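You operate a simulated robot arm through the tools that you are given. There is no shell and no other tool. Be economical: measure what you need, move in short steps, check, and stop when the job is done.

Carry out the task below with a simulated two-armed robot. There is one attempt and no reset: what you move stays moved.

Task
Wind about 1.5 m of cable onto the small drum, then brake it.
Fine: counter dial at COUNT, ZERO pressed once and the brake dial at FREE before the crank turns; the counter tells the length.

Only the result counts: the job must be done as asked and must still hold three seconds after the hand-in. Knocking over, shifting, dropping, spilling or breaking anything else fails it.

Robot
Two 6-joint arms with two-finger grippers on one trunk, on a base that drives. Base frame: it is fixed to the floor where the robot stands at the start and does not move with it; the origin is under the middle of the robot, x ahead of it, y to its left, z up. Lengths are in m, angles in degrees, forces in N, time in s.
The left shoulder is at the start at [0.03, 0.178, 0.913], the right one opposite. With the tool pointing down near the work surface each hand reaches from about 0.6 to 0.66 m from the robot's upright axis, wherever it stands, measured 20 degrees to its own side. Places, roughly: counter zero button [0.7, 0.1, 1]; winder brake dial [0.7, 0.3, 1]; winder counter dial [0.7, 0.1, 0.7]. Payload 2.54 kg a hand.
The tool frame of a hand sits at the grasp point between the pads (the TCP): z along the fingers, y along the line on which they close. The tips reach 0.03 m beyond it. Largest opening 0.116 m; the body of the gripper starts 0.095 m behind the TCP.
Orientation is that of the tool frame in the base frame, as a unit quaternion [x, y, z, w]. With the fingers straight down and closing along the base's y, the tool's x points along the base's -x, its y along +y and its z along -z.

Tools
- The arms move only by the tool arm_command. It takes "left_plan", "right_plan" or both (then of equal length, played together; a hand with none holds still); each is a list of rows, each a list of 7 numbers: the shift along the base's x, y, z in m, then the turn, a rotation vector about the base's x, y, z in degrees, then the closure, from 0 (fully open) to 1 (shut). In form: [[x, y, z, rx, ry, rz, grip], ...]. A call has 1 to 12 rows; each row shifts and turns the commanded pose from where the row before left it. Each row takes 0.2 s and may step no farther than 0.05 m and 8.6 degrees from the row before; otherwise, or with a gripper value out of range, the whole call is refused. Where a pose cannot be reached the arm comes as near as it can. A force on the tool above 90 N (or 10 N above the force at the start of the call, whichever is more), or a blocked arm, ends the call early, and 0.2 s more pass. The fingers move at their own pace (about 0.153 m/s each) and stop on an object; they squeeze with about 38 N. The grip force told is the motor's: it shows also when the fingers shut on nothing. Time passes only in rows, and 0.2 s behind the last, so rows that do not move let the fingers close. It gives the time, the measured TCP pose, the force on the tool (base axes), the opening and the grip force at its end, in the units of the frame above (readings bear some noise), with the torque about the TCP (base axes, N m) and any sound that the robot's microphone picked up.
- Cameras (640 x 400 px; columns grow to the right, rows downward): "scene" is now at [0.0433, 0.0241, 1.637]; the picture's right is [0.34, -0.94, 0.00], its down [-0.68, -0.25, -0.69] and it looks along [0.65, 0.24, -0.72] (base axes); focal length 260 px, centre (320, 200). "left" rides on the left gripper at [0.069, 0.015, -0.122] in its tool frame; the picture's right is [-0.21, 0.98, 0.00], its down [-0.83, -0.18, -0.53] and it looks along [-0.52, -0.11, 0.85] (tool axes); focal length 251 px, centre (320, 200). "right" rides on the right gripper at [0.069, -0.015, -0.122] in its tool frame; the picture's right is [0.21, 0.98, 0.00], its down [-0.83, 0.18, -0.53] and it looks along [-0.52, 0.11, 0.85] (tool axes); focal length 251 px, centre (320, 200). There is no depth. A picture from a camera that has moved, and an enlarged one, comes with that camera's place and axes in the base frame and with its lens.
- camera(camera): a new picture of that camera. It takes no simulated time.
- slide_trunk(by): slides the trunk up (or, below 0, down) by that many m; the arms and the scene camera ride with it, the base frame stays. It gives what a move gives, with no picture.
- base_move(legs): drives the robot by 1 to 6 legs, each [ahead, left, turn to the left] in m, m and degrees, along the robot's own axes; the way and the turn of a leg run together, so that a leg with both is an arc; at most 1.5 m and 180 degrees a leg. The arms and the cameras ride along, it lands a little off, and it stops where it bumps. It gives what a move gives.
- pan_tilt(pan, tilt): turns the head with the scene camera to pan (to the left, within 143 degrees either way) and tilt (down, from -29 to 69), counted from straight ahead of the robot. It gives what a move gives.
- zoom(camera, box): a new picture of the part [left, top, right, bottom] of that camera's present view, enlarged. It takes no simulated time.
- finish_job(): hands the job in; it is judged then, once.

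Go step by step. Nothing tells you exact positions but the pictures and the camera data: compare them with the known pose of the tool, close in by small moves and look again before you grip or let go. The budget is 120 turns and 108 pictures, counting those below and the enlarged ones. Unless the task says otherwise, let go and move clear before handing in, and close with one line.

The tools are called after ">>>" as a command line: name --argument value ..., lists and objects as JSON in quotes. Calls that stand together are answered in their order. arm_command: Moves the arms, as the interface text tells. Its arguments: {"type":"object","properties":{"left_plan":{"type":"array","items":{"type":"array","items":{"type":"number"}}},"right_plan":{"type":"array","items":{"type":"array","items":{"type":"number"}}}},"required":[]} The other tools are called the same way: slide_trunk (by) slides the trunk up or down; base_move (legs) drives the base; pan_tilt (pan, tilt) turns the head that bears the scene camera; camera (camera) takes a picture; zoom (camera, box) takes an enlarged picture of a part of a camera's view; finish_job () hands the job in.

At the start:

```text
t: 0.0
left_ee_pos: [0.4604, 0.2941, 1.2751]
left_tcp_rot: [0.0, 1.0, 0.0, 0.0]
left_force: [0.4, 0.9, 0.5]
left_ft_torque: [0.01, -0.02, -0.01]
left_gripper_width: 0.116
left_grasp_force: 0.0
right_ee_pos: [0.5351, -0.0379, 1.2954]
right_tcp_rot: [0.0, 1.0, 0.0, 0.0]
right_force: [-0.3, -0.4, 0.3]
right_ft_torque: [-0.02, 0.05, 0.01]
right_gripper_width: 0.1157
right_grasp_force: 0.2
trunk travel left (down, up): [-0.125, 0.415]
robot x, y, heading: [-0.0009, 0.0, -0.2]
head pan, tilt: [20.1, 46.1]
```

scene: 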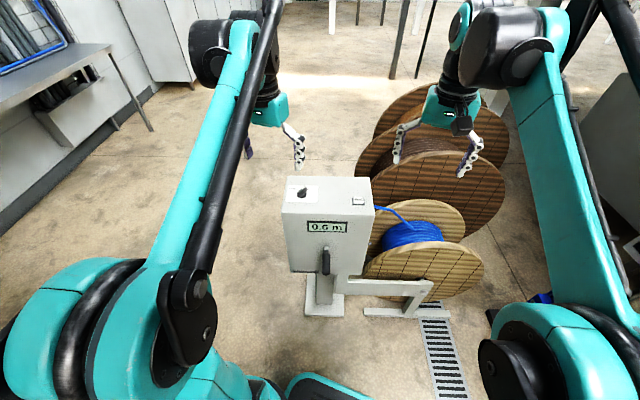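
right: 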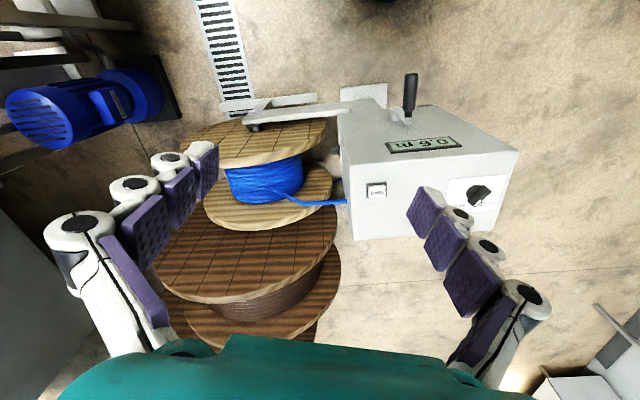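
left: 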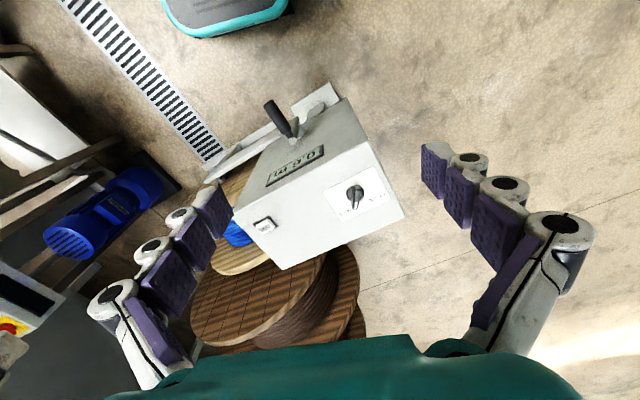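

I see a grey winder box with a counter display (0.6 m), a ZERO button and a dial on top, and a crank on its front face. I'll zoom in for detail first.

>>> zoom --camera "scene" --box '[260, 160, 420, 320]'

>>> zoom --camera "left" --box '[220, 80, 420, 280]'

>>> zoom --camera "right" --box '[330, 60, 530, 250]'

```text
2.50 times, centred on (340, 240) of scene
camera zoom: at [0.0433, 0.0241, 1.637], right [0.34, -0.94, 0.0], down [-0.68, -0.25, -0.69], along [0.65, 0.24, -0.72], focal length 650 px, centre (270, 100)
```

zoom: 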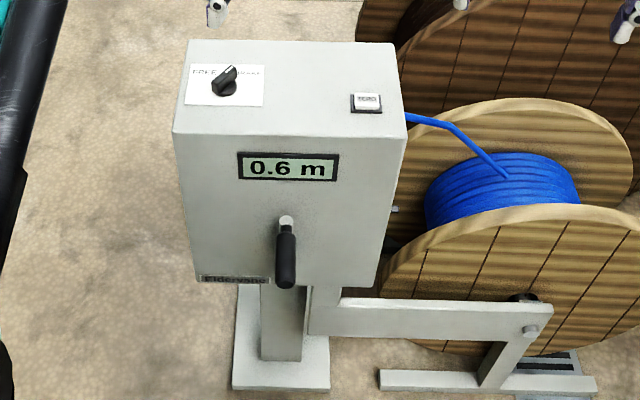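

```text
2.00 times, centred on (320, 180) of left
camera zoom: at [0.391, 0.3097, 1.3971], right [0.21, 0.98, 0.0], down [0.83, -0.18, 0.53], along [0.52, -0.11, -0.85], focal length 503 px, centre (320, 240)
```

zoom: 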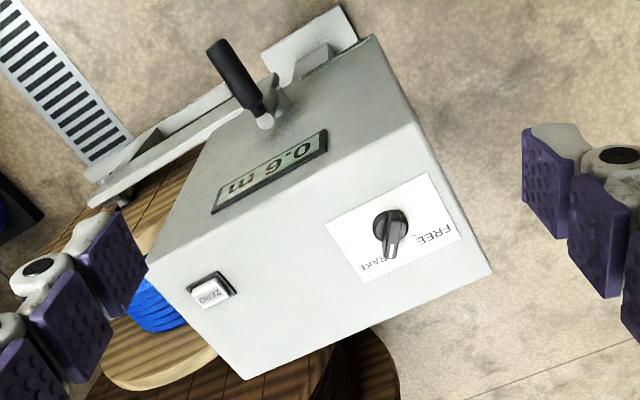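

```text
2.11 times, centred on (430, 155) of right
camera zoom: at [0.4647, -0.0522, 1.4194], right [-0.21, 0.98, 0.0], down [0.83, 0.18, 0.53], along [0.52, 0.11, -0.85], focal length 529 px, centre (88, 295)
```

zoom: 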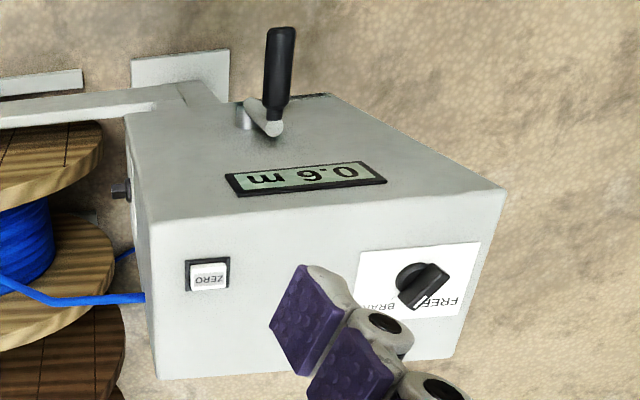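

The box is yawed about 18°. ZERO is near (0.712, 0.113, 0.944), the brake dial is near (0.668, 0.325, 0.953) and points at BRAKE, and the crank is on the front face. Next I'll swing the right hand out so its camera can see the drum-side face with the counter dial.

>>> arm_command --right_plan '[[-0.005, -0.035, -0.03, 6, 0, 0, 0], [-0.005, -0.035, -0.03, 6, 0, 0, 0], [-0.005, -0.035, -0.03, 6, 0, 0, 0], [-0.005, -0.035, -0.03, 6, 0, 0, 0], [-0.005, -0.035, -0.03, 6, 0, 0, 0], [-0.005, -0.035, -0.03, 6, 0, 0, 0], [0, -0.03, -0.03, 6, 0, 0, 0], [0, 0, 0, 3, 0, 0, 0]]'

>>> camera --camera "right"

```text
t: 1.8
left_ee_pos: [0.4593, 0.2938, 1.2753]
left_tcp_rot: [0.0, 1.0, 0.0, -0.001]
left_force: [-0.7, 0.0, 0.4]
left_ft_torque: [-0.04, 0.03, -0.05]
left_gripper_width: 0.1159
left_grasp_force: 0.1
right_ee_pos: [0.5029, -0.2756, 1.0844]
right_tcp_rot: [0.0, 0.924, 0.383, -0.001]
right_force: [-0.5, 0.2, -0.3]
right_ft_torque: [0.01, -0.01, 0.02]
right_gripper_width: 0.116
right_grasp_force: 0.1
trunk travel left (down, up): [-0.125, 0.415]
robot x, y, heading: [0.0005, -0.001, 0.1]
head pan, tilt: [20.1, 46.1]
```

```text
101 pictures are left
camera right: at [0.4335, -0.373, 1.1618], right [-0.22, 0.69, 0.69], down [0.83, -0.25, 0.51], along [0.52, 0.68, -0.52], focal length 251 px, centre (320, 200)
```

right: 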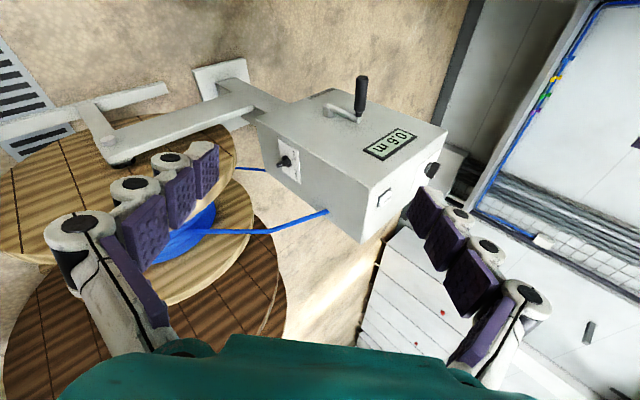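

>>> zoom --camera "right" --box '[240, 120, 340, 200]'

>>> zoom --camera "right" --box '[220, 60, 460, 220]'

```text
5.00 times, centred on (290, 160) of right
camera zoom: at [0.4335, -0.373, 1.1618], right [-0.22, 0.69, 0.69], down [0.83, -0.25, 0.51], along [0.52, 0.68, -0.52], focal length 1257 px, centre (470, 400)
```

zoom: 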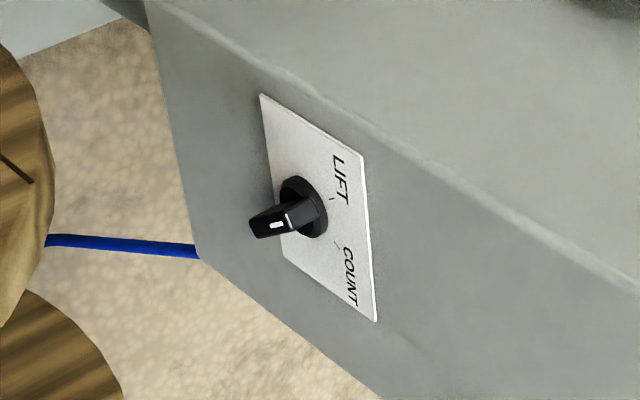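

```text
2.50 times, centred on (340, 140) of right
camera zoom: at [0.4335, -0.373, 1.1618], right [-0.22, 0.69, 0.69], down [0.83, -0.25, 0.51], along [0.52, 0.68, -0.52], focal length 629 px, centre (270, 350)
```

zoom: 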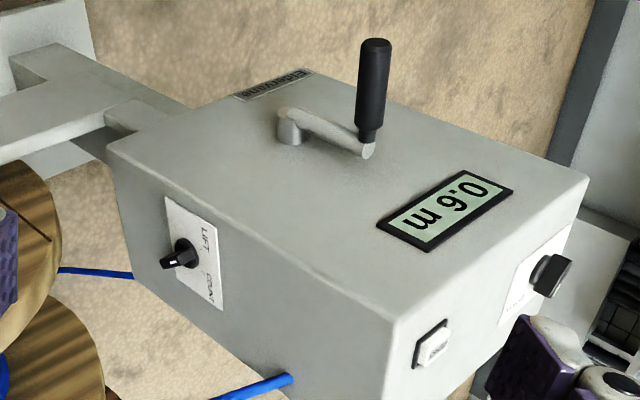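

The counter dial (LIFT / COUNT) is on the drum-side face near (0.727, 0.064, 0.68). I'll look at the surroundings again with the scene camera to gauge the gap to the drum.

>>> pan_tilt --pan 0 --tilt 45

>>> camera --camera "scene"

>>> zoom --camera "scene" --box '[180, 160, 380, 320]'

```text
t: 2.6
left_ee_pos: [0.4601, 0.294, 1.2767]
left_tcp_rot: [0.001, 1.0, 0.0, 0.0]
left_force: [-0.1, 0.2, 0.6]
left_ft_torque: [-0.01, 0.02, -0.02]
left_gripper_width: 0.116
left_grasp_force: 0.0
right_ee_pos: [0.5033, -0.2754, 1.0845]
right_tcp_rot: [0.0, 0.924, 0.382, 0.0]
right_force: [0.8, 0.8, -0.2]
right_ft_torque: [-0.02, 0.01, 0.02]
right_gripper_width: 0.1159
right_grasp_force: 0.0
trunk travel left (down, up): [-0.125, 0.415]
robot x, y, heading: [-0.0002, -0.0013, 0.2]
head pan, tilt: [0.0, 45.0]
```

```text
98 pictures are left
camera scene: at [0.049, -0.0034, 1.6386], right [0.0, -1.0, 0.0], down [-0.71, 0.0, -0.71], along [0.71, 0.0, -0.71], focal length 260 px, centre (320, 200)
```

scene: 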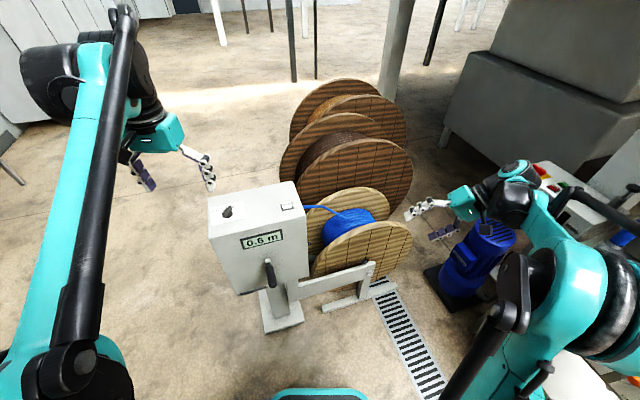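

```text
2.50 times, centred on (280, 240) of scene
camera zoom: at [0.049, -0.0034, 1.6386], right [0.0, -1.0, 0.0], down [-0.71, 0.0, -0.71], along [0.71, 0.0, -0.71], focal length 650 px, centre (420, 100)
```

zoom: 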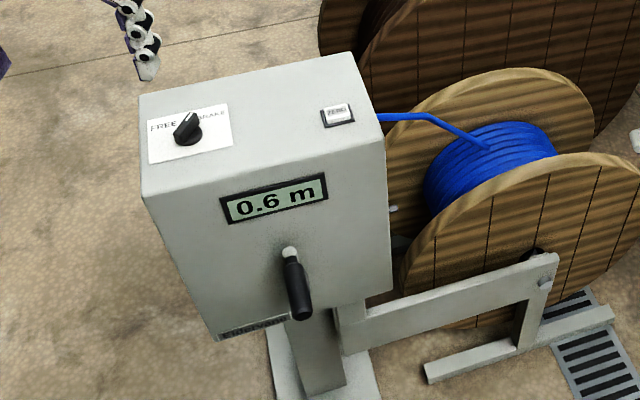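

The dial seems to lie in front of the drum, with a decent gap. I'll bring the right camera closer and yaw it to read the dial.

>>> arm_command --right_plan '[[0.04, 0.025, -0.01, 0, 0, 8.3, 0], [0.04, 0.025, -0.03, 0, 0, 8.3, 0], [0.04, 0.03, -0.035, 0, 0, 8.3, 0], [0, 0, -0.035, 0, 0, 0, 0]]'

>>> camera --camera "right"

```text
refused: row 2 steps farther than a row can; nothing moved
```

```text
96 pictures are left
camera right: at [0.4339, -0.3731, 1.1619], right [-0.21, 0.69, 0.69], down [0.83, -0.25, 0.51], along [0.52, 0.68, -0.52], focal length 251 px, centre (320, 200)
```

right: 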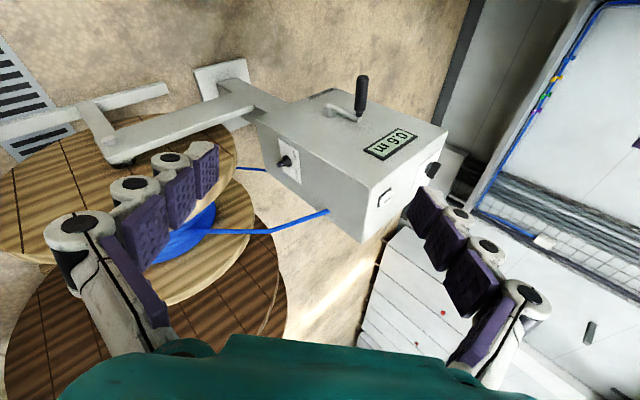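

That call's step was too long, so I'll repeat it with shorter rows.

>>> arm_command --right_plan '[[0.03, 0.02, -0.02, 0, 0, 6.5, 0], [0.03, 0.02, -0.03, 0, 0, 6.5, 0], [0.03, 0.02, -0.03, 0, 0, 6.5, 0], [0.03, 0.02, -0.03, 0, 0, 6.5, 0], [0, 0, -0.02, 0, 0, 0, 0]]'

>>> camera --camera "right"

```text
t: 3.8
left_ee_pos: [0.4581, 0.2934, 1.2761]
left_tcp_rot: [0.0, 1.0, 0.0, 0.0]
left_force: [0.5, -0.1, 0.7]
left_ft_torque: [0.03, 0.02, 0.01]
left_gripper_width: 0.1159
left_grasp_force: 0.1
right_ee_pos: [0.6305, -0.1753, 0.9567]
right_tcp_rot: [-0.206, 0.903, 0.369, -0.078]
right_force: [0.3, 0.0, 0.4]
right_ft_torque: [0.01, 0.05, -0.02]
right_gripper_width: 0.116
right_grasp_force: 0.1
right hand out of reach, approached as far as the arm can: row 4, 5
trunk travel left (down, up): [-0.125, 0.415]
robot x, y, heading: [-0.0034, -0.001, 0.1]
head pan, tilt: [0.0, 45.0]
```

```text
95 pictures are left
camera right: at [0.6076, -0.2918, 1.0347], right [-0.5, 0.54, 0.68], down [0.84, 0.13, 0.52], along [0.19, 0.83, -0.52], focal length 251 px, centre (320, 200)
```

right: 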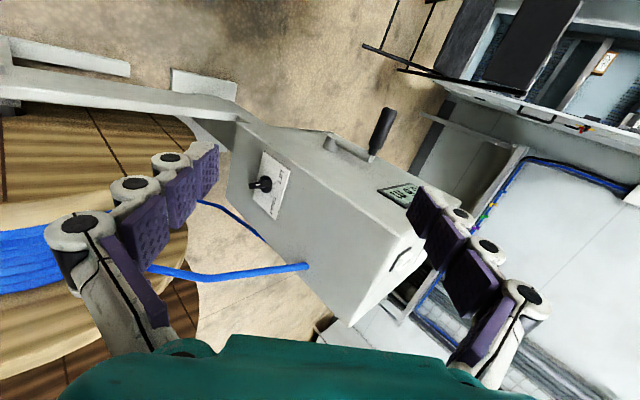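

>>> zoom --camera "right" --box '[220, 140, 320, 230]'

```text
4.44 times, centred on (270, 185) of right
camera zoom: at [0.6076, -0.2918, 1.0347], right [-0.5, 0.54, 0.68], down [0.84, 0.13, 0.52], along [0.19, 0.83, -0.52], focal length 1118 px, centre (542, 267)
```

zoom: 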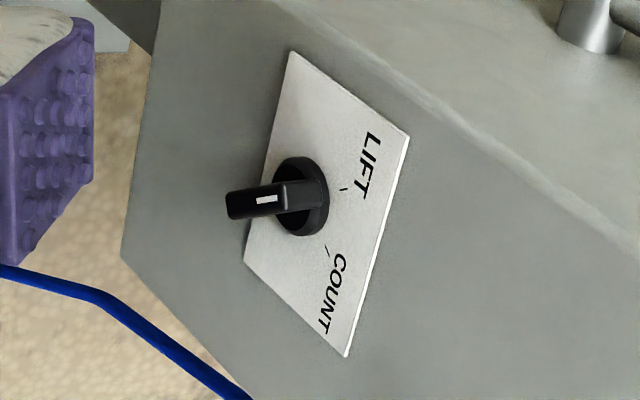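

The pointer stands at LIFT, so it must go clockwise to COUNT. The plan is to point the right hand forward, alongside the drum-side face, with fingers shut, and push the pointer's top rearward. First I undo the yaw and roll while backing off.

>>> arm_command --right_plan '[[-0.04, 0, 0.01, 0, 0, -6.5, 0.5], [-0.04, 0, 0.01, 0, 0, -6.5, 1], [-0.04, 0, 0.01, 0, 0, -6.5, 1], [-0.04, 0, 0, 0, 0, -6.5, 1], [-0.01, 0, 0, -7.5, 0, 0, 1], [-0.01, 0, 0, -7.5, 0, 0, 1], [-0.01, 0, 0, -7.5, 0, 0, 1], [0, 0, 0, -7.5, 0, 0, 1], [0, 0, 0, -7.5, 0, 0, 1], [0, 0, 0, -7.5, 0, 0, 1], [0, 0, 0, 0, -8.5, 0, 1], [0, 0, 0, 0, -8.5, 0, 1]]'

>>> arm_command --right_plan '[[0, 0, -0.01, 0, -8.5, 0, 1], [0, 0, -0.02, 0, -8.5, 0, 1], [0, 0, -0.02, 0, -8.5, 0, 1], [0, 0, -0.02, 0, -8.5, 0, 1], [0, 0, -0.02, 0, -8, 0, 1], [0, 0, -0.02, 0, -8, 0, 1], [0, 0, -0.02, 0, -8, 0, 1], [0, 0, -0.02, 0, -8, 0, 1], [0, 0, -0.02, 0, -7, 0, 1], [0, 0.03, -0.02, 0, 0, 6.1, 1], [0, 0.03, -0.02, 0, 0, 6.1, 1], [0, 0.03, 0, 0, 0, 6.1, 1]]'

>>> camera --camera "scene"

>>> camera --camera "right"

```text
t: 6.4
left_ee_pos: [0.4587, 0.2938, 1.2749]
left_tcp_rot: [0.0, 1.0, 0.0, 0.0]
left_force: [-0.1, -0.2, 0.8]
left_ft_torque: [0.0, -0.01, -0.01]
left_gripper_width: 0.1159
left_grasp_force: 0.0
right_ee_pos: [0.4404, -0.1749, 0.987]
right_tcp_rot: [0.0, 0.989, 0.001, 0.149]
right_force: [0.0, -0.8, -0.2]
right_ft_torque: [0.02, 0.06, 0.03]
right_gripper_width: 0.0
right_grasp_force: 28.5
trunk travel left (down, up): [-0.125, 0.415]
robot x, y, heading: [-0.0001, -0.0035, 0.1]
head pan, tilt: [0.0, 45.0]
```

```text
t: 9.0
left_ee_pos: [0.4582, 0.2935, 1.2744]
left_tcp_rot: [0.0, 1.0, -0.001, 0.001]
left_force: [0.0, -0.3, -1.6]
left_ft_torque: [-0.02, -0.02, -0.04]
left_gripper_width: 0.1159
left_grasp_force: 0.0
right_ee_pos: [0.4634, -0.1127, 1.1006]
right_tcp_rot: [-0.089, 0.717, 0.084, 0.686]
right_force: [0.8, -0.3, 0.1]
right_ft_torque: [0.0, -0.01, -0.01]
right_gripper_width: 0.0001
right_grasp_force: 28.9
right hand out of reach, approached as far as the arm can: row 4, 5, 6, 7, 8, 9, 10, 11
trunk travel left (down, up): [-0.125, 0.415]
robot x, y, heading: [0.0011, -0.0011, -0.1]
head pan, tilt: [0.0, 45.0]
```

```text
93 pictures are left
camera scene: at [0.049, -0.0031, 1.6386], right [0.0, -1.0, 0.0], down [-0.71, 0.0, -0.71], along [0.71, 0.0, -0.71], focal length 260 px, centre (320, 200)
```

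scene: 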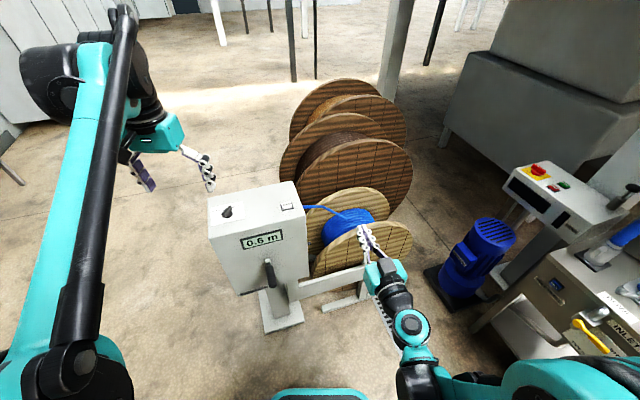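

```text
92 pictures are left
camera right: at [0.3454, -0.1586, 1.0388], right [-0.25, 0.94, -0.22], down [-0.53, 0.06, 0.85], along [0.81, 0.32, 0.48], focal length 251 px, centre (320, 200)
```

right: 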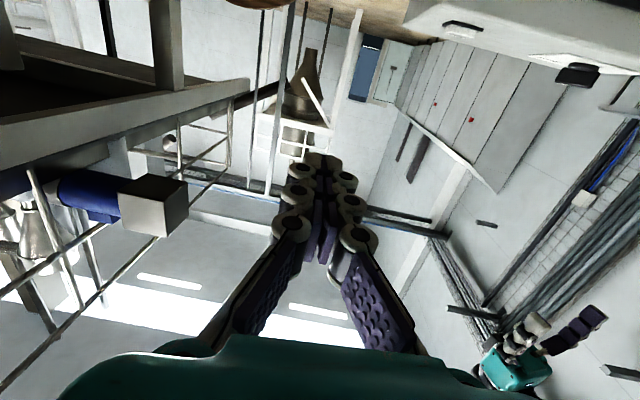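

The hand points forward, but it is too high because low and close in was unreachable. I'll move it forward and down to a spot ahead of the counter dial.

>>> arm_command --right_plan '[[0.014, 0.0116, -0.04, 0, 0, 1, 1], [0.014, 0.0116, -0.04, 0, 0, 1, 1], [0.014, 0.0116, -0.04, 0, 0, 1, 1], [0.014, 0.0116, -0.04, 0, 0, 1, 1], [0.014, 0.0116, -0.04, 0, 0, 0, 1], [0.014, 0.0116, -0.04, 0, 0, 0, 1], [0.014, 0.0116, -0.04, 0, 0, 0, 1], [0.014, 0.0116, -0.04, 0, 0, 0, 1], [0.014, 0.0116, -0.04, 0, 0, 0, 1], [0.014, 0.0116, -0.04, 0, 0, 0, 1]]'

>>> camera --camera "right"

>>> zoom --camera "scene" --box '[200, 160, 440, 320]'

```text
t: 11.2
left_ee_pos: [0.4613, 0.2934, 1.2759]
left_tcp_rot: [-0.001, 1.0, 0.0, 0.0]
left_force: [0.2, -0.5, 0.3]
left_ft_torque: [0.0, 0.06, -0.01]
left_gripper_width: 0.1157
left_grasp_force: 0.1
right_ee_pos: [0.7147, 0.0215, 0.9452]
right_tcp_rot: [-0.114, 0.714, 0.109, 0.682]
right_force: [0.4, -0.1, 0.5]
right_ft_torque: [0.0, -0.02, -0.02]
right_gripper_width: 0.0001
right_grasp_force: 28.8
right hand out of reach, approached as far as the arm can: row 1, 2, 3, 4, 5, 6, 7, 8, 9, 10
trunk travel left (down, up): [-0.125, 0.415]
robot x, y, heading: [0.0006, 0.0016, 0.2]
head pan, tilt: [0.0, 45.0]
```

```text
91 pictures are left
camera right: at [0.5998, -0.0311, 0.8844], right [-0.31, 0.93, -0.21], down [-0.53, 0.02, 0.85], along [0.79, 0.38, 0.48], focal length 251 px, centre (320, 200)
```

right: 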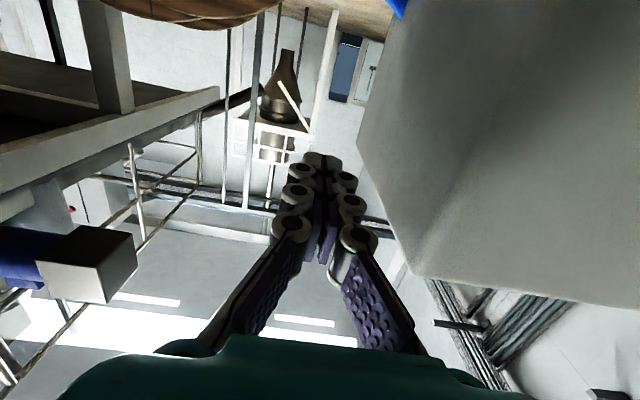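

```text
2.50 times, centred on (320, 240) of scene
camera zoom: at [0.0506, -0.0031, 1.6385], right [0.0, -1.0, 0.0], down [-0.71, 0.0, -0.71], along [0.71, 0.0, -0.71], focal length 650 px, centre (320, 100)
```

zoom: 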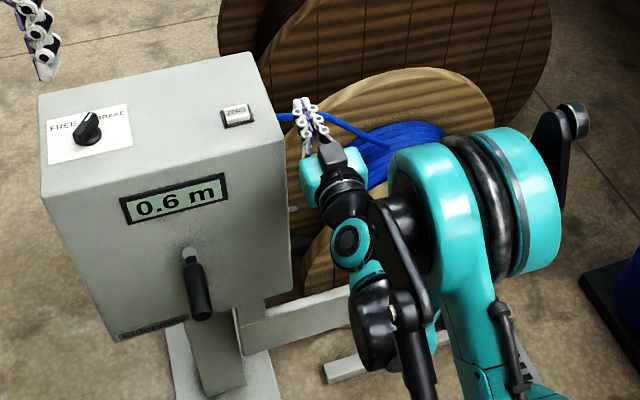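

The arm couldn't reach low with a level hand. I'll back off up and away, then use a forward-and-down tilt instead.

>>> arm_command --right_plan '[[-0.03, -0.01, 0.03, 0, 0, 0, 1], [-0.03, -0.01, 0.03, 0, 0, 0, 1], [-0.03, -0.01, 0.03, 0, 0, 0, 1]]'

```text
t: 12.0
left_ee_pos: [0.4588, 0.2933, 1.2762]
left_tcp_rot: [0.0, 1.0, 0.0, 0.001]
left_force: [-0.6, -0.5, 0.2]
left_ft_torque: [0.02, -0.04, 0.0]
left_gripper_width: 0.116
left_grasp_force: 0.0
right_ee_pos: [0.6248, -0.0054, 1.0458]
right_tcp_rot: [-0.114, 0.712, 0.109, 0.684]
right_force: [-1.0, -0.9, 1.1]
right_ft_torque: [0.0, 0.02, -0.02]
right_gripper_width: 0.0
right_grasp_force: 29.0
right hand out of reach, approached as far as the arm can: row 1
trunk travel left (down, up): [-0.125, 0.415]
robot x, y, heading: [-0.0011, 0.0045, -0.0]
head pan, tilt: [0.0, 45.0]
```

Commands resync to the measured pose, which is good. Now I'll tilt the tool to about 45° down and descend in front of the dial zone.

>>> arm_command --right_plan '[[-0.015, -0.005, 0, -2.6, 8.1, 0, 1], [-0.015, -0.005, 0, -2.6, 8.1, 0, 1], [-0.015, -0.005, 0, -2.6, 8.1, 0, 1], [0, 0, -0.02, -2.6, 8.1, 0, 1], [0, 0, -0.03, -2.6, 8.1, 0, 1], [0, 0, -0.04, 0, 0, 0, 1], [0, 0, -0.04, 0, 0, 0, 1], [0, 0, -0.04, 0, 0, 0, 1]]'

>>> camera --camera "right"

```text
t: 13.8
left_ee_pos: [0.4607, 0.2945, 1.2747]
left_tcp_rot: [0.0, 1.0, 0.0, 0.0]
left_force: [0.5, 0.4, -0.4]
left_ft_torque: [0.0, -0.01, 0.03]
left_gripper_width: 0.116
left_grasp_force: 0.0
right_ee_pos: [0.5824, -0.0229, 0.8684]
right_tcp_rot: [-0.144, 0.913, 0.062, 0.377]
right_force: [0.5, 1.7, 0.1]
right_ft_torque: [-0.03, -0.02, -0.01]
right_gripper_width: 0.0002
right_grasp_force: 28.4
trunk travel left (down, up): [-0.125, 0.415]
robot x, y, heading: [0.0008, -0.0026, 0.1]
head pan, tilt: [0.0, 45.0]
```

```text
89 pictures are left
camera right: at [0.4581, -0.08, 0.9081], right [-0.45, 0.88, -0.15], down [0.14, 0.23, 0.96], along [0.88, 0.41, -0.23], focal length 251 px, centre (320, 200)
```

right: 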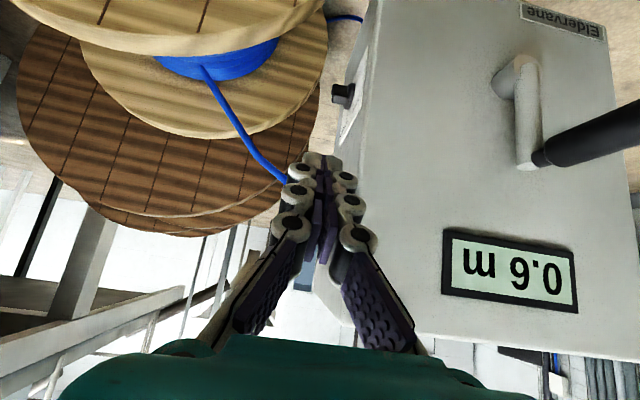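

Good view now: the knob bar is near (0.735, 0.06, 0.679). I'll descend to just ahead of it.

>>> arm_command --right_plan '[[0.0, 0.008, -0.04, 0, 0, 0, 1], [0.0, 0.008, -0.04, 0, 0, 0, 1], [0.02, 0.008, -0.036, 0, 0, 0, 1], [0.02, 0.009, -0.036, 0, 0, 0, 1], [0.018, 0.008, 0, 0, 0, 0, 1]]'

>>> camera --camera "right"

>>> zoom --camera "right" --box '[240, 60, 440, 200]'

```text
t: 15.0
left_ee_pos: [0.4599, 0.2938, 1.2752]
left_tcp_rot: [0.0, 1.0, 0.0, -0.001]
left_force: [0.1, 0.3, 0.7]
left_ft_torque: [-0.03, 0.0, -0.01]
left_gripper_width: 0.1161
left_grasp_force: 0.1
right_ee_pos: [0.6717, 0.0296, 0.754]
right_tcp_rot: [-0.145, 0.913, 0.062, 0.377]
right_force: [0.6, 1.0, -0.4]
right_ft_torque: [-0.02, 0.0, 0.0]
right_gripper_width: 0.0
right_grasp_force: 28.4
right hand out of reach, approached as far as the arm can: row 1, 2, 3
trunk travel left (down, up): [-0.125, 0.415]
robot x, y, heading: [0.0047, 0.0011, -0.1]
head pan, tilt: [0.0, 45.0]
```

```text
88 pictures are left
camera right: at [0.5481, -0.0271, 0.7927], right [-0.45, 0.88, -0.15], down [0.14, 0.23, 0.96], along [0.88, 0.41, -0.23], focal length 251 px, centre (320, 200)
```

right: 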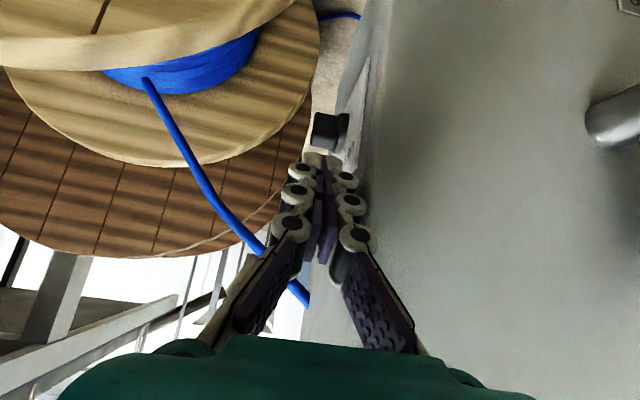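

```text
2.86 times, centred on (340, 130) of right
camera zoom: at [0.5481, -0.0271, 0.7927], right [-0.45, 0.88, -0.15], down [0.14, 0.23, 0.96], along [0.88, 0.41, -0.23], focal length 718 px, centre (263, 400)
```

zoom: 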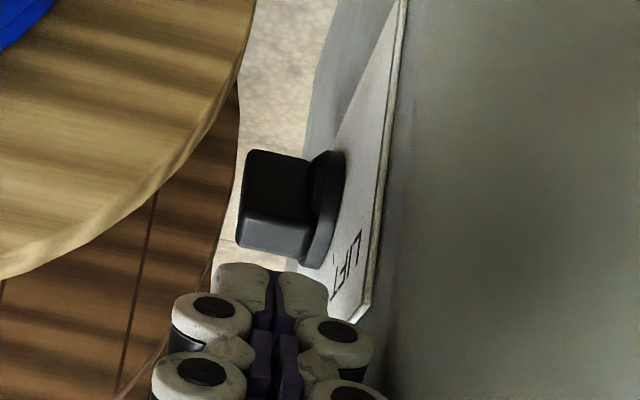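

The fingertip is now right in front of the knob and laterally aligned, but about 4 cm too high. I'll lower the trunk by 4 cm.

>>> slide_trunk --by -0.04

>>> zoom --camera "right" --box '[240, 60, 440, 200]'

```text
t: 15.9
left_ee_pos: [0.4588, 0.2949, 1.2356]
left_tcp_rot: [0.0, 1.0, 0.0, 0.001]
left_force: [-0.4, 0.4, -0.7]
left_ft_torque: [-0.03, -0.01, 0.02]
left_gripper_width: 0.116
left_grasp_force: 0.1
right_ee_pos: [0.671, 0.0293, 0.7142]
right_tcp_rot: [-0.144, 0.912, 0.062, 0.378]
right_force: [0.0, -0.6, -0.1]
right_ft_torque: [0.02, 0.0, -0.02]
right_gripper_width: 0.0001
right_grasp_force: 28.7
trunk travel left (down, up): [-0.085, 0.455]
robot x, y, heading: [-0.0012, -0.0009, 0.1]
head pan, tilt: [0.0, 45.0]
```

```text
2.86 times, centred on (340, 130) of right
camera zoom: at [0.5476, -0.0273, 0.7532], right [-0.45, 0.88, -0.15], down [0.14, 0.23, 0.96], along [0.88, 0.41, -0.23], focal length 718 px, centre (263, 400)
```

zoom: 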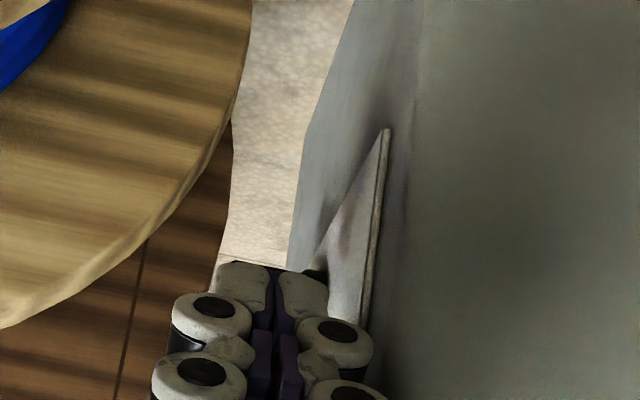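

The tip is level with the upper part of the bar. Now I push it rearward along the side face in small steps.

>>> arm_command --right_plan '[[0.0095, 0.0031, 0, 0, 0, 0, 1], [0.0095, 0.0031, 0, 0, 0, 0, 1], [0.0095, 0.0031, 0, 0, 0, 0, 1]]'

>>> zoom --camera "right" --box '[240, 60, 440, 200]'

```text
t: 16.7
left_ee_pos: [0.4612, 0.2943, 1.2354]
left_tcp_rot: [0.0, 1.0, 0.0, 0.0]
left_force: [-0.1, -0.2, 0.0]
left_ft_torque: [-0.02, 0.02, 0.01]
left_gripper_width: 0.116
left_grasp_force: 0.0
right_ee_pos: [0.6997, 0.0383, 0.714]
right_tcp_rot: [-0.144, 0.912, 0.062, 0.378]
right_force: [-1.0, -0.8, 0.4]
right_ft_torque: [0.01, -0.02, -0.01]
right_gripper_width: 0.0
right_grasp_force: 28.4
trunk travel left (down, up): [-0.085, 0.455]
robot x, y, heading: [0.0013, -0.0046, -0.3]
head pan, tilt: [0.0, 45.0]
```

```text
2.86 times, centred on (340, 130) of right
camera zoom: at [0.5753, -0.0181, 0.753], right [-0.45, 0.88, -0.15], down [0.14, 0.23, 0.96], along [0.88, 0.41, -0.23], focal length 718 px, centre (263, 400)
```

zoom: 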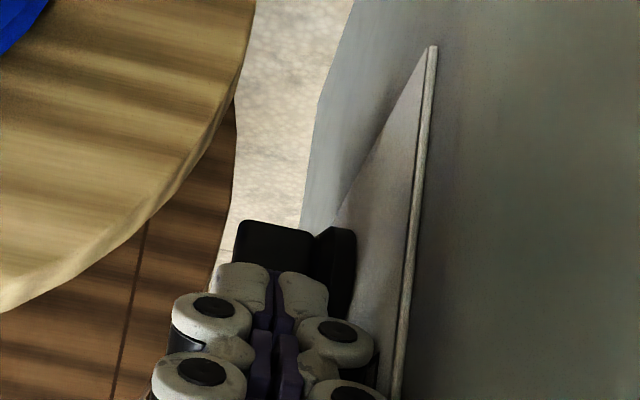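

>>> arm_command --right_plan '[[0.0048, 0.0016, 0, 0, 0, 0, 1], [0.0048, 0.0016, 0, 0, 0, 0, 1], [0.0048, 0.0016, 0, 0, 0, 0, 1]]'

>>> zoom --camera "right" --box '[240, 60, 440, 200]'

```text
t: 17.5
left_ee_pos: [0.4568, 0.2909, 1.2357]
left_tcp_rot: [0.001, 1.0, 0.002, 0.001]
left_force: [0.8, 0.0, -0.6]
left_ft_torque: [-0.04, 0.0, -0.01]
left_gripper_width: 0.1161
left_grasp_force: 0.0
right_ee_pos: [0.7158, 0.0377, 0.7156]
right_tcp_rot: [-0.142, 0.913, 0.06, 0.378]
right_force: [-2.4, -9.6, 0.3]
right_ft_torque: [0.64, -0.18, 0.59]
right_gripper_width: 0.0
right_grasp_force: 28.4
trunk travel left (down, up): [-0.085, 0.455]
robot x, y, heading: [-0.0018, 0.0007, -0.1]
head pan, tilt: [0.0, 45.0]
```

```text
2.86 times, centred on (340, 130) of right
camera zoom: at [0.5907, -0.0175, 0.7537], right [-0.44, 0.88, -0.15], down [0.14, 0.23, 0.96], along [0.89, 0.4, -0.23], focal length 718 px, centre (263, 400)
```

zoom: 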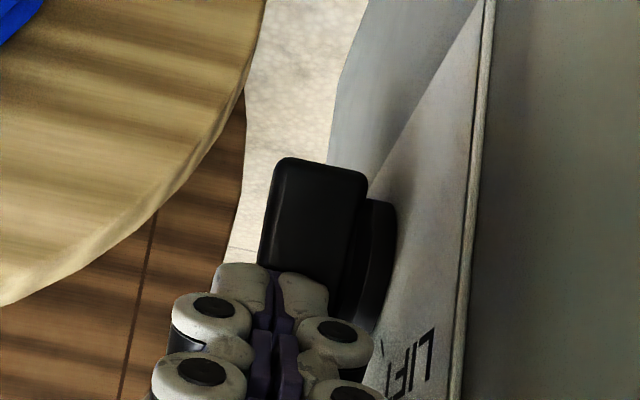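

The bar is starting to turn, but there's a sideways push from the knob's base. I'll ease outward 4 mm and keep pushing rearward.

>>> arm_command --right_plan '[[0.0015, -0.0045, 0, 0, 0, 0, 1], [0.0048, 0.001, 0, 0, 0, 0, 1], [0.0048, 0.001, 0, 0, 0, 0, 1]]'

>>> zoom --camera "right" --box '[240, 60, 440, 200]'

```text
t: 18.2
left_ee_pos: [0.4554, 0.2918, 1.2373]
left_tcp_rot: [0.0, 1.0, 0.0, 0.001]
left_force: [-0.4, 0.5, -0.4]
left_ft_torque: [-0.03, 0.0, -0.01]
left_gripper_width: 0.1161
left_grasp_force: 0.0
right_ee_pos: [0.7159, 0.0378, 0.7126]
right_tcp_rot: [-0.147, 0.914, 0.061, 0.374]
right_force: [-23.2, -12.3, 9.8]
right_ft_torque: [1.13, -1.52, 1.1]
right_gripper_width: 0.0
right_grasp_force: 28.6
trunk travel left (down, up): [-0.085, 0.455]
robot x, y, heading: [-0.0046, 0.0013, -0.3]
head pan, tilt: [0.0, 45.0]
stopped in row 3 (right hand): the force on the tool passed its limit at 97 N (the readings are from after the stop); the commanded pose is now the measured one
```

```text
2.86 times, centred on (340, 130) of right
camera zoom: at [0.5918, -0.0182, 0.7534], right [-0.45, 0.88, -0.15], down [0.15, 0.24, 0.96], along [0.88, 0.41, -0.24], focal length 718 px, centre (263, 400)
```

zoom: 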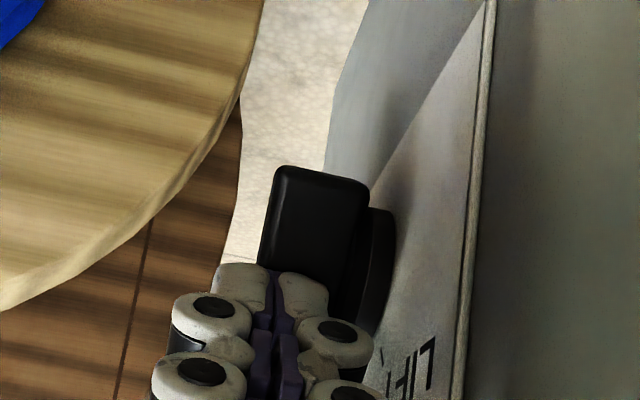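

It hit a firm stop, so either the dial is at COUNT or the finger is jammed. I'll back off and look.

>>> arm_command --right_plan '[[-0.01, -0.006, 0.005, 0, 0, 0, 1], [-0.02, -0.012, 0.02, 0, 0, 0, 1], [-0.02, -0.012, 0.03, 0, 0, 0, 1], [-0.02, -0.012, 0.035, 0, 0, 0, 1], [-0.01, -0.01, 0.035, 0, 0, 0, 1]]'

>>> zoom --camera "right" --box '[270, 40, 430, 160]'

```text
t: 19.4
left_ee_pos: [0.4569, 0.2931, 1.2362]
left_tcp_rot: [0.001, 1.0, -0.001, 0.0]
left_force: [0.5, 0.1, 0.3]
left_ft_torque: [0.05, 0.0, 0.01]
left_gripper_width: 0.116
left_grasp_force: 0.1
right_ee_pos: [0.639, -0.0128, 0.8408]
right_tcp_rot: [-0.147, 0.914, 0.061, 0.373]
right_force: [-0.5, 0.1, 0.7]
right_ft_torque: [-0.01, -0.01, 0.0]
right_gripper_width: 0.0
right_grasp_force: 28.2
trunk travel left (down, up): [-0.085, 0.455]
robot x, y, heading: [-0.003, -0.0027, 0.2]
head pan, tilt: [0.0, 45.0]
```

```text
3.33 times, centred on (350, 100) of right
camera zoom: at [0.5144, -0.069, 0.8804], right [-0.45, 0.88, -0.15], down [0.15, 0.24, 0.96], along [0.88, 0.41, -0.24], focal length 838 px, centre (220, 533)
```

zoom: 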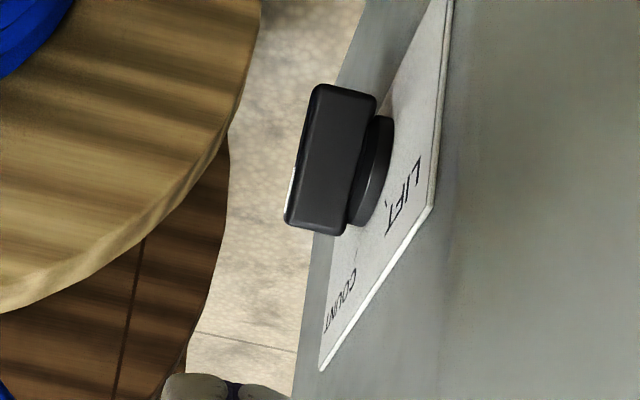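

The bar's long axis now seems to lean to COUNT. I'll verify from the side.

>>> arm_command --right_plan '[[0.0, -0.045, 0.02, 0, 0, 7.5, 1], [0.0, -0.045, 0.02, 0, 0, 7.5, 1], [0.0, -0.045, 0.02, 0, 0, 7.5, 1], [0.0, -0.045, 0.02, 0, 0, 7.5, 1], [0.0, -0.02, 0.02, 0, 0, 7.5, 1]]'

>>> camera --camera "right"

```text
t: 20.6
left_ee_pos: [0.4593, 0.2925, 1.2361]
left_tcp_rot: [0.0, 1.0, -0.001, 0.001]
left_force: [-0.1, -1.0, 0.5]
left_ft_torque: [0.03, -0.04, -0.02]
left_gripper_width: 0.1159
left_grasp_force: 0.2
right_ee_pos: [0.6414, -0.2117, 0.9375]
right_tcp_rot: [-0.433, 0.818, 0.178, 0.335]
right_force: [0.7, -0.9, -0.4]
right_ft_torque: [0.01, -0.02, -0.01]
right_gripper_width: 0.0
right_grasp_force: 28.6
trunk travel left (down, up): [-0.085, 0.455]
robot x, y, heading: [0.0021, -0.0006, -0.0]
head pan, tilt: [0.0, 45.0]
```

```text
81 pictures are left
camera right: at [0.5769, -0.331, 0.9774], right [-0.89, 0.42, -0.15], down [-0.03, 0.28, 0.96], along [0.45, 0.86, -0.24], focal length 251 px, centre (320, 200)
```

right: 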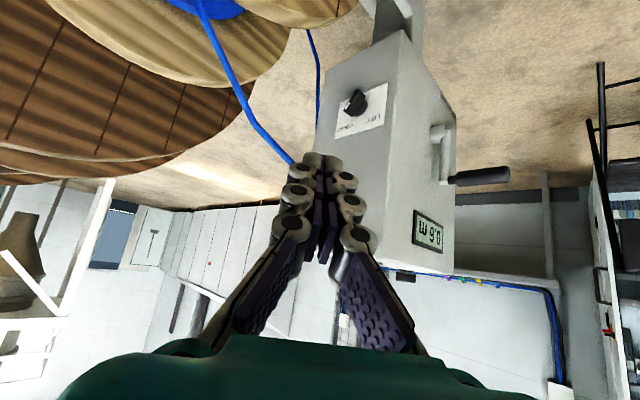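

>>> zoom --camera "right" --box '[320, 70, 400, 140]'

```text
5.71 times, centred on (360, 105) of right
camera zoom: at [0.5769, -0.331, 0.9774], right [-0.89, 0.42, -0.15], down [-0.03, 0.28, 0.96], along [0.45, 0.86, -0.24], focal length 1437 px, centre (91, 743)
```

zoom: 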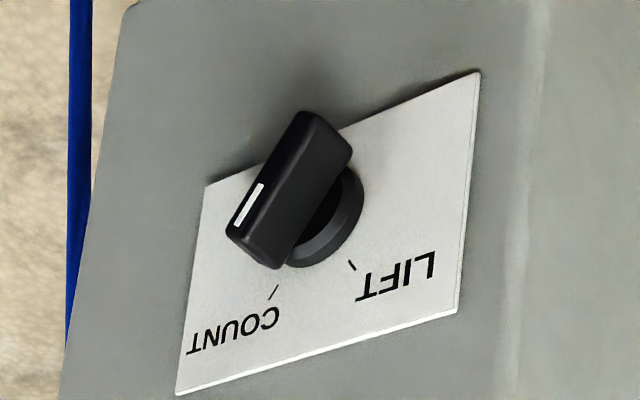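

Confirmed: the dial is at COUNT. Next I bring the right hand, fingers shut, to hover above the ZERO button.

>>> arm_command --right_plan '[[0, 0, 0.05, 0, 0, 0, 1], [0, 0, 0.045, 0, 0, 0, 1], [0.008, 0.045, 0, 0, 0, -5.3, 1], [0.008, 0.046, 0, 0, 0, -5.3, 1], [0.008, 0.046, 0, 0, 0, -5.3, 1], [0.008, 0.046, 0, 0, 0, -5.3, 1], [0.008, 0.046, 0, 0, 0, -5.3, 1], [0.008, 0.046, 0, 0, 0, -5.3, 1], [0.008, 0.046, 0, 0, 0, -5.3, 1]]'

>>> camera --camera "right"

>>> zoom --camera "scene" --box '[220, 150, 350, 250]'

```text
t: 22.6
left_ee_pos: [0.4595, 0.2953, 1.2352]
left_tcp_rot: [0.001, 1.0, 0.0, 0.001]
left_force: [0.7, 0.5, -0.4]
left_ft_torque: [-0.03, 0.0, 0.02]
left_gripper_width: 0.116
left_grasp_force: 0.0
right_ee_pos: [0.6952, 0.1116, 1.0306]
right_tcp_rot: [-0.15, 0.914, 0.061, 0.373]
right_force: [1.2, 0.1, 0.4]
right_ft_torque: [-0.01, 0.0, 0.01]
right_gripper_width: 0.0
right_grasp_force: 28.3
trunk travel left (down, up): [-0.085, 0.455]
robot x, y, heading: [-0.0001, 0.0038, -0.1]
head pan, tilt: [0.0, 45.0]
```

```text
79 pictures are left
camera right: at [0.5723, 0.0554, 1.0708], right [-0.46, 0.88, -0.15], down [0.15, 0.24, 0.96], along [0.88, 0.42, -0.24], focal length 251 px, centre (320, 200)
```

right: 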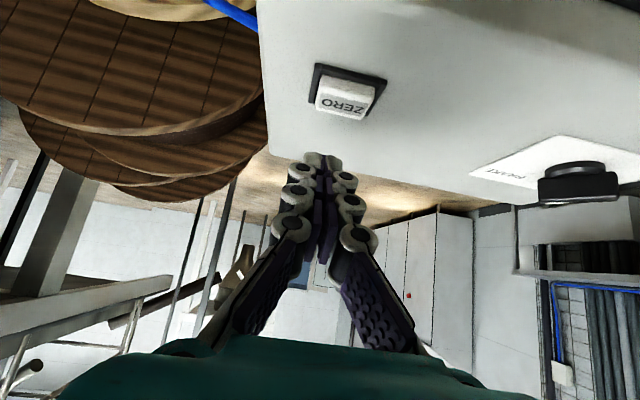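

```text
4.00 times, centred on (285, 200) of scene
camera zoom: at [0.0486, -0.002, 1.5985], right [0.0, -1.0, 0.0], down [-0.71, 0.0, -0.71], along [0.71, 0.0, -0.71], focal length 1041 px, centre (460, 200)
```

zoom: 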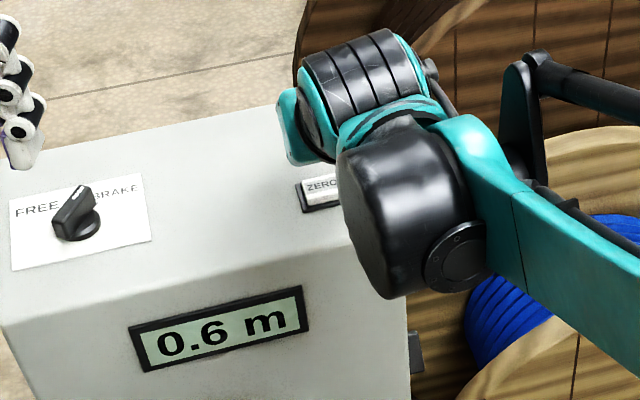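

ZERO is slightly further in and to the left than the tip. I'll shift by about (0.011, 0.013) and descend part-way.

>>> arm_command --right_plan '[[0.0105, 0.013, 0, 0, 0, 0, 1], [0, 0, -0.015, 0, 0, 0, 1], [0, 0, -0.015, 0, 0, 0, 1]]'

>>> camera --camera "right"

```text
t: 23.4
left_ee_pos: [0.4595, 0.2946, 1.2359]
left_tcp_rot: [0.0, 1.0, 0.0, 0.0]
left_force: [-0.7, -0.1, 0.2]
left_ft_torque: [-0.04, 0.05, -0.03]
left_gripper_width: 0.1161
left_grasp_force: 0.0
right_ee_pos: [0.7043, 0.1237, 0.9991]
right_tcp_rot: [-0.149, 0.914, 0.062, 0.372]
right_force: [-0.3, 0.1, 0.2]
right_ft_torque: [0.02, 0.04, 0.0]
right_gripper_width: 0.0001
right_grasp_force: 28.6
trunk travel left (down, up): [-0.085, 0.455]
robot x, y, heading: [0.0, 0.0003, 0.2]
head pan, tilt: [0.0, 45.0]
```

```text
77 pictures are left
camera right: at [0.5824, 0.0662, 1.0392], right [-0.46, 0.88, -0.15], down [0.15, 0.24, 0.96], along [0.88, 0.42, -0.24], focal length 251 px, centre (320, 200)
```

right: 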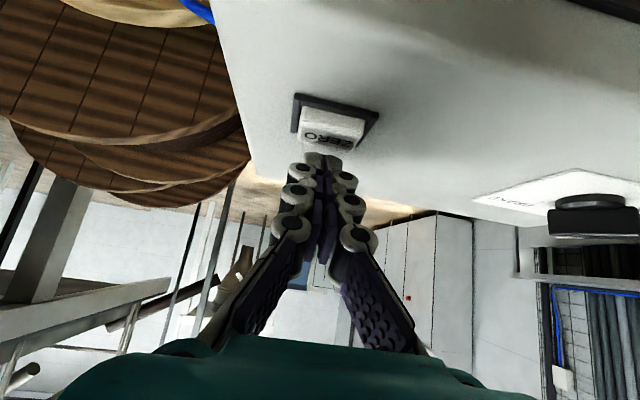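

The tip is over the button, so I'll press down gently.

>>> arm_command --right_plan '[[0, 0, -0.01, 0, 0, 0, 1], [0, 0, -0.007, 0, 0, 0, 1], [0, 0, -0.005, 0, 0, 0, 1], [0, 0, -0.004, 0, 0, 0, 1]]'

>>> zoom --camera "scene" --box '[220, 150, 350, 250]'

```text
t: 24.4
left_ee_pos: [0.4536, 0.2928, 1.237]
left_tcp_rot: [0.001, 1.0, 0.001, 0.002]
left_force: [-0.8, 0.1, 0.3]
left_ft_torque: [0.03, -0.01, 0.03]
left_gripper_width: 0.1158
left_grasp_force: 0.0
right_ee_pos: [0.7066, 0.1227, 0.9859]
right_tcp_rot: [-0.15, 0.908, 0.064, 0.387]
right_force: [-6.7, -2.4, 40.8]
right_ft_torque: [0.07, -0.25, 0.05]
right_gripper_width: 0.006
right_grasp_force: 29.1
trunk travel left (down, up): [-0.085, 0.455]
robot x, y, heading: [-0.0038, -0.0014, -0.1]
head pan, tilt: [0.0, 45.0]
heard: click
stopped in row 4 (right hand): the force on the tool passed its limit at 93 N (the readings are from after the stop); the commanded pose is now the measured one
```

```text
4.00 times, centred on (285, 200) of scene
camera zoom: at [0.042, -0.0051, 1.5987], right [0.0, -1.0, 0.0], down [-0.7, 0.0, -0.71], along [0.71, 0.0, -0.7], focal length 1041 px, centre (460, 200)
```

zoom: 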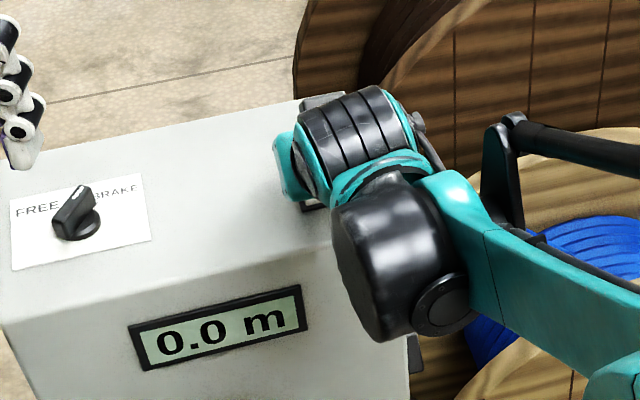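

ZERO worked: one click, and the display reads 0.0 m. I'll lift the right hand straight off and park it, then tilt the left hand toward the brake dial.

>>> arm_command --right_plan '[[0, 0, 0.04, 0, 0, 0, 1], [0, 0, 0.04, 0, 0, 0, 1], [-0.02, -0.04, 0.01, 0, 0, 0, 1], [-0.02, -0.04, 0.01, 0, 0, 0, 1], [-0.02, -0.04, 0.01, 0, 0, 0, 1], [-0.02, -0.04, 0.01, 0, 0, 0, 1], [-0.02, -0.04, 0.01, 0, 0, 0, 1], [-0.02, -0.04, 0.01, 0, 0, 0, 1], [-0.02, -0.04, 0.01, 0, 0, 0, 1]]'

>>> arm_command --left_plan '[[0.01, 0, 0, 0, -8.6, 0, 1], [0.01, 0, 0, 0, -8.6, 0, 1], [0.01, 0, 0, 0, -8.6, 0, 1], [0.01, 0, 0, 0, -8.6, 0, 1], [0.01, 0, 0, 0, -8.6, 0, 1], [0.025, -0.003, -0.02, 0, 0, 6.1, 1], [0.025, -0.003, -0.02, 0, 0, 6.1, 1], [0.025, -0.003, -0.02, 0, 0, 6.1, 1], [0.03, 0, -0.03, 0, 0, 0, 1], [0.03, 0, -0.03, 0, 0, 0, 1], [0.02, 0, -0.03, 0, 0, 0, 1]]'

>>> camera --camera "left"

>>> camera --camera "scene"

```text
t: 26.4
left_ee_pos: [0.4592, 0.2931, 1.2358]
left_tcp_rot: [0.0, 1.0, -0.001, 0.0]
left_force: [0.3, -0.7, -0.5]
left_ft_torque: [-0.02, 0.03, 0.03]
left_gripper_width: 0.116
left_grasp_force: 0.1
right_ee_pos: [0.5722, -0.159, 1.1306]
right_tcp_rot: [-0.15, 0.909, 0.064, 0.383]
right_force: [0.5, 0.1, 0.2]
right_ft_torque: [0.05, 0.01, 0.03]
right_gripper_width: 0.0001
right_grasp_force: 29.1
trunk travel left (down, up): [-0.085, 0.455]
robot x, y, heading: [0.0011, -0.0004, 0.1]
head pan, tilt: [0.0, 45.0]
```

```text
t: 28.8
left_ee_pos: [0.6637, 0.2853, 1.0883]
left_tcp_rot: [-0.147, 0.919, 0.059, 0.362]
left_force: [1.2, 0.1, 0.2]
left_ft_torque: [0.0, 0.01, -0.01]
left_gripper_width: 0.0
left_grasp_force: 28.2
right_ee_pos: [0.5751, -0.1579, 1.1303]
right_tcp_rot: [-0.149, 0.909, 0.064, 0.383]
right_force: [0.2, 0.3, -0.3]
right_ft_torque: [0.05, -0.01, 0.0]
right_gripper_width: 0.0
right_grasp_force: 28.2
trunk travel left (down, up): [-0.085, 0.455]
robot x, y, heading: [-0.0015, -0.0016, -0.1]
head pan, tilt: [0.0, 45.0]
```

```text
75 pictures are left
camera left: at [0.5334, 0.2578, 1.1294], right [-0.16, 0.98, 0.15], down [0.28, -0.1, 0.95], along [0.95, 0.19, -0.26], focal length 251 px, centre (320, 200)
```

left: 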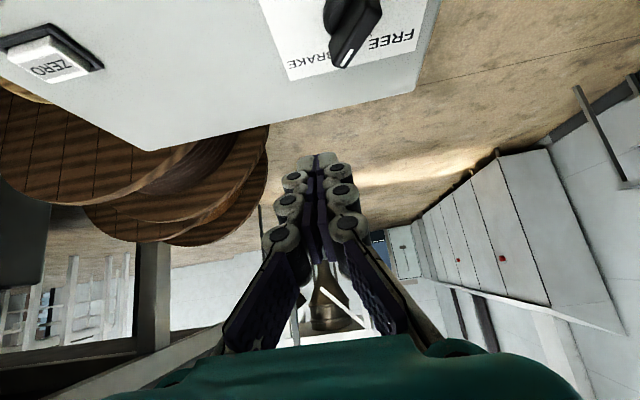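

```text
74 pictures are left
camera scene: at [0.0493, -0.0035, 1.5985], right [0.0, -1.0, 0.0], down [-0.71, 0.0, -0.71], along [0.71, 0.0, -0.71], focal length 260 px, centre (320, 200)
```

scene: 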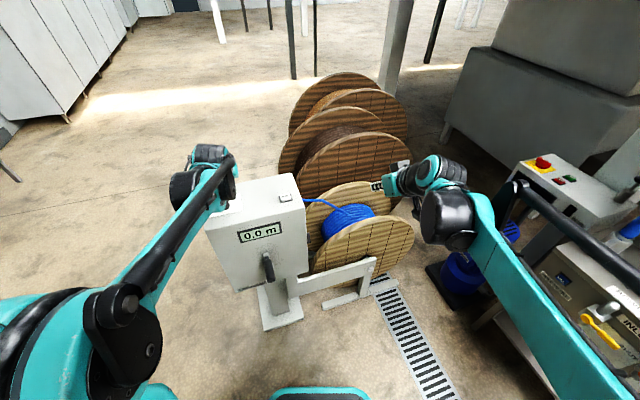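

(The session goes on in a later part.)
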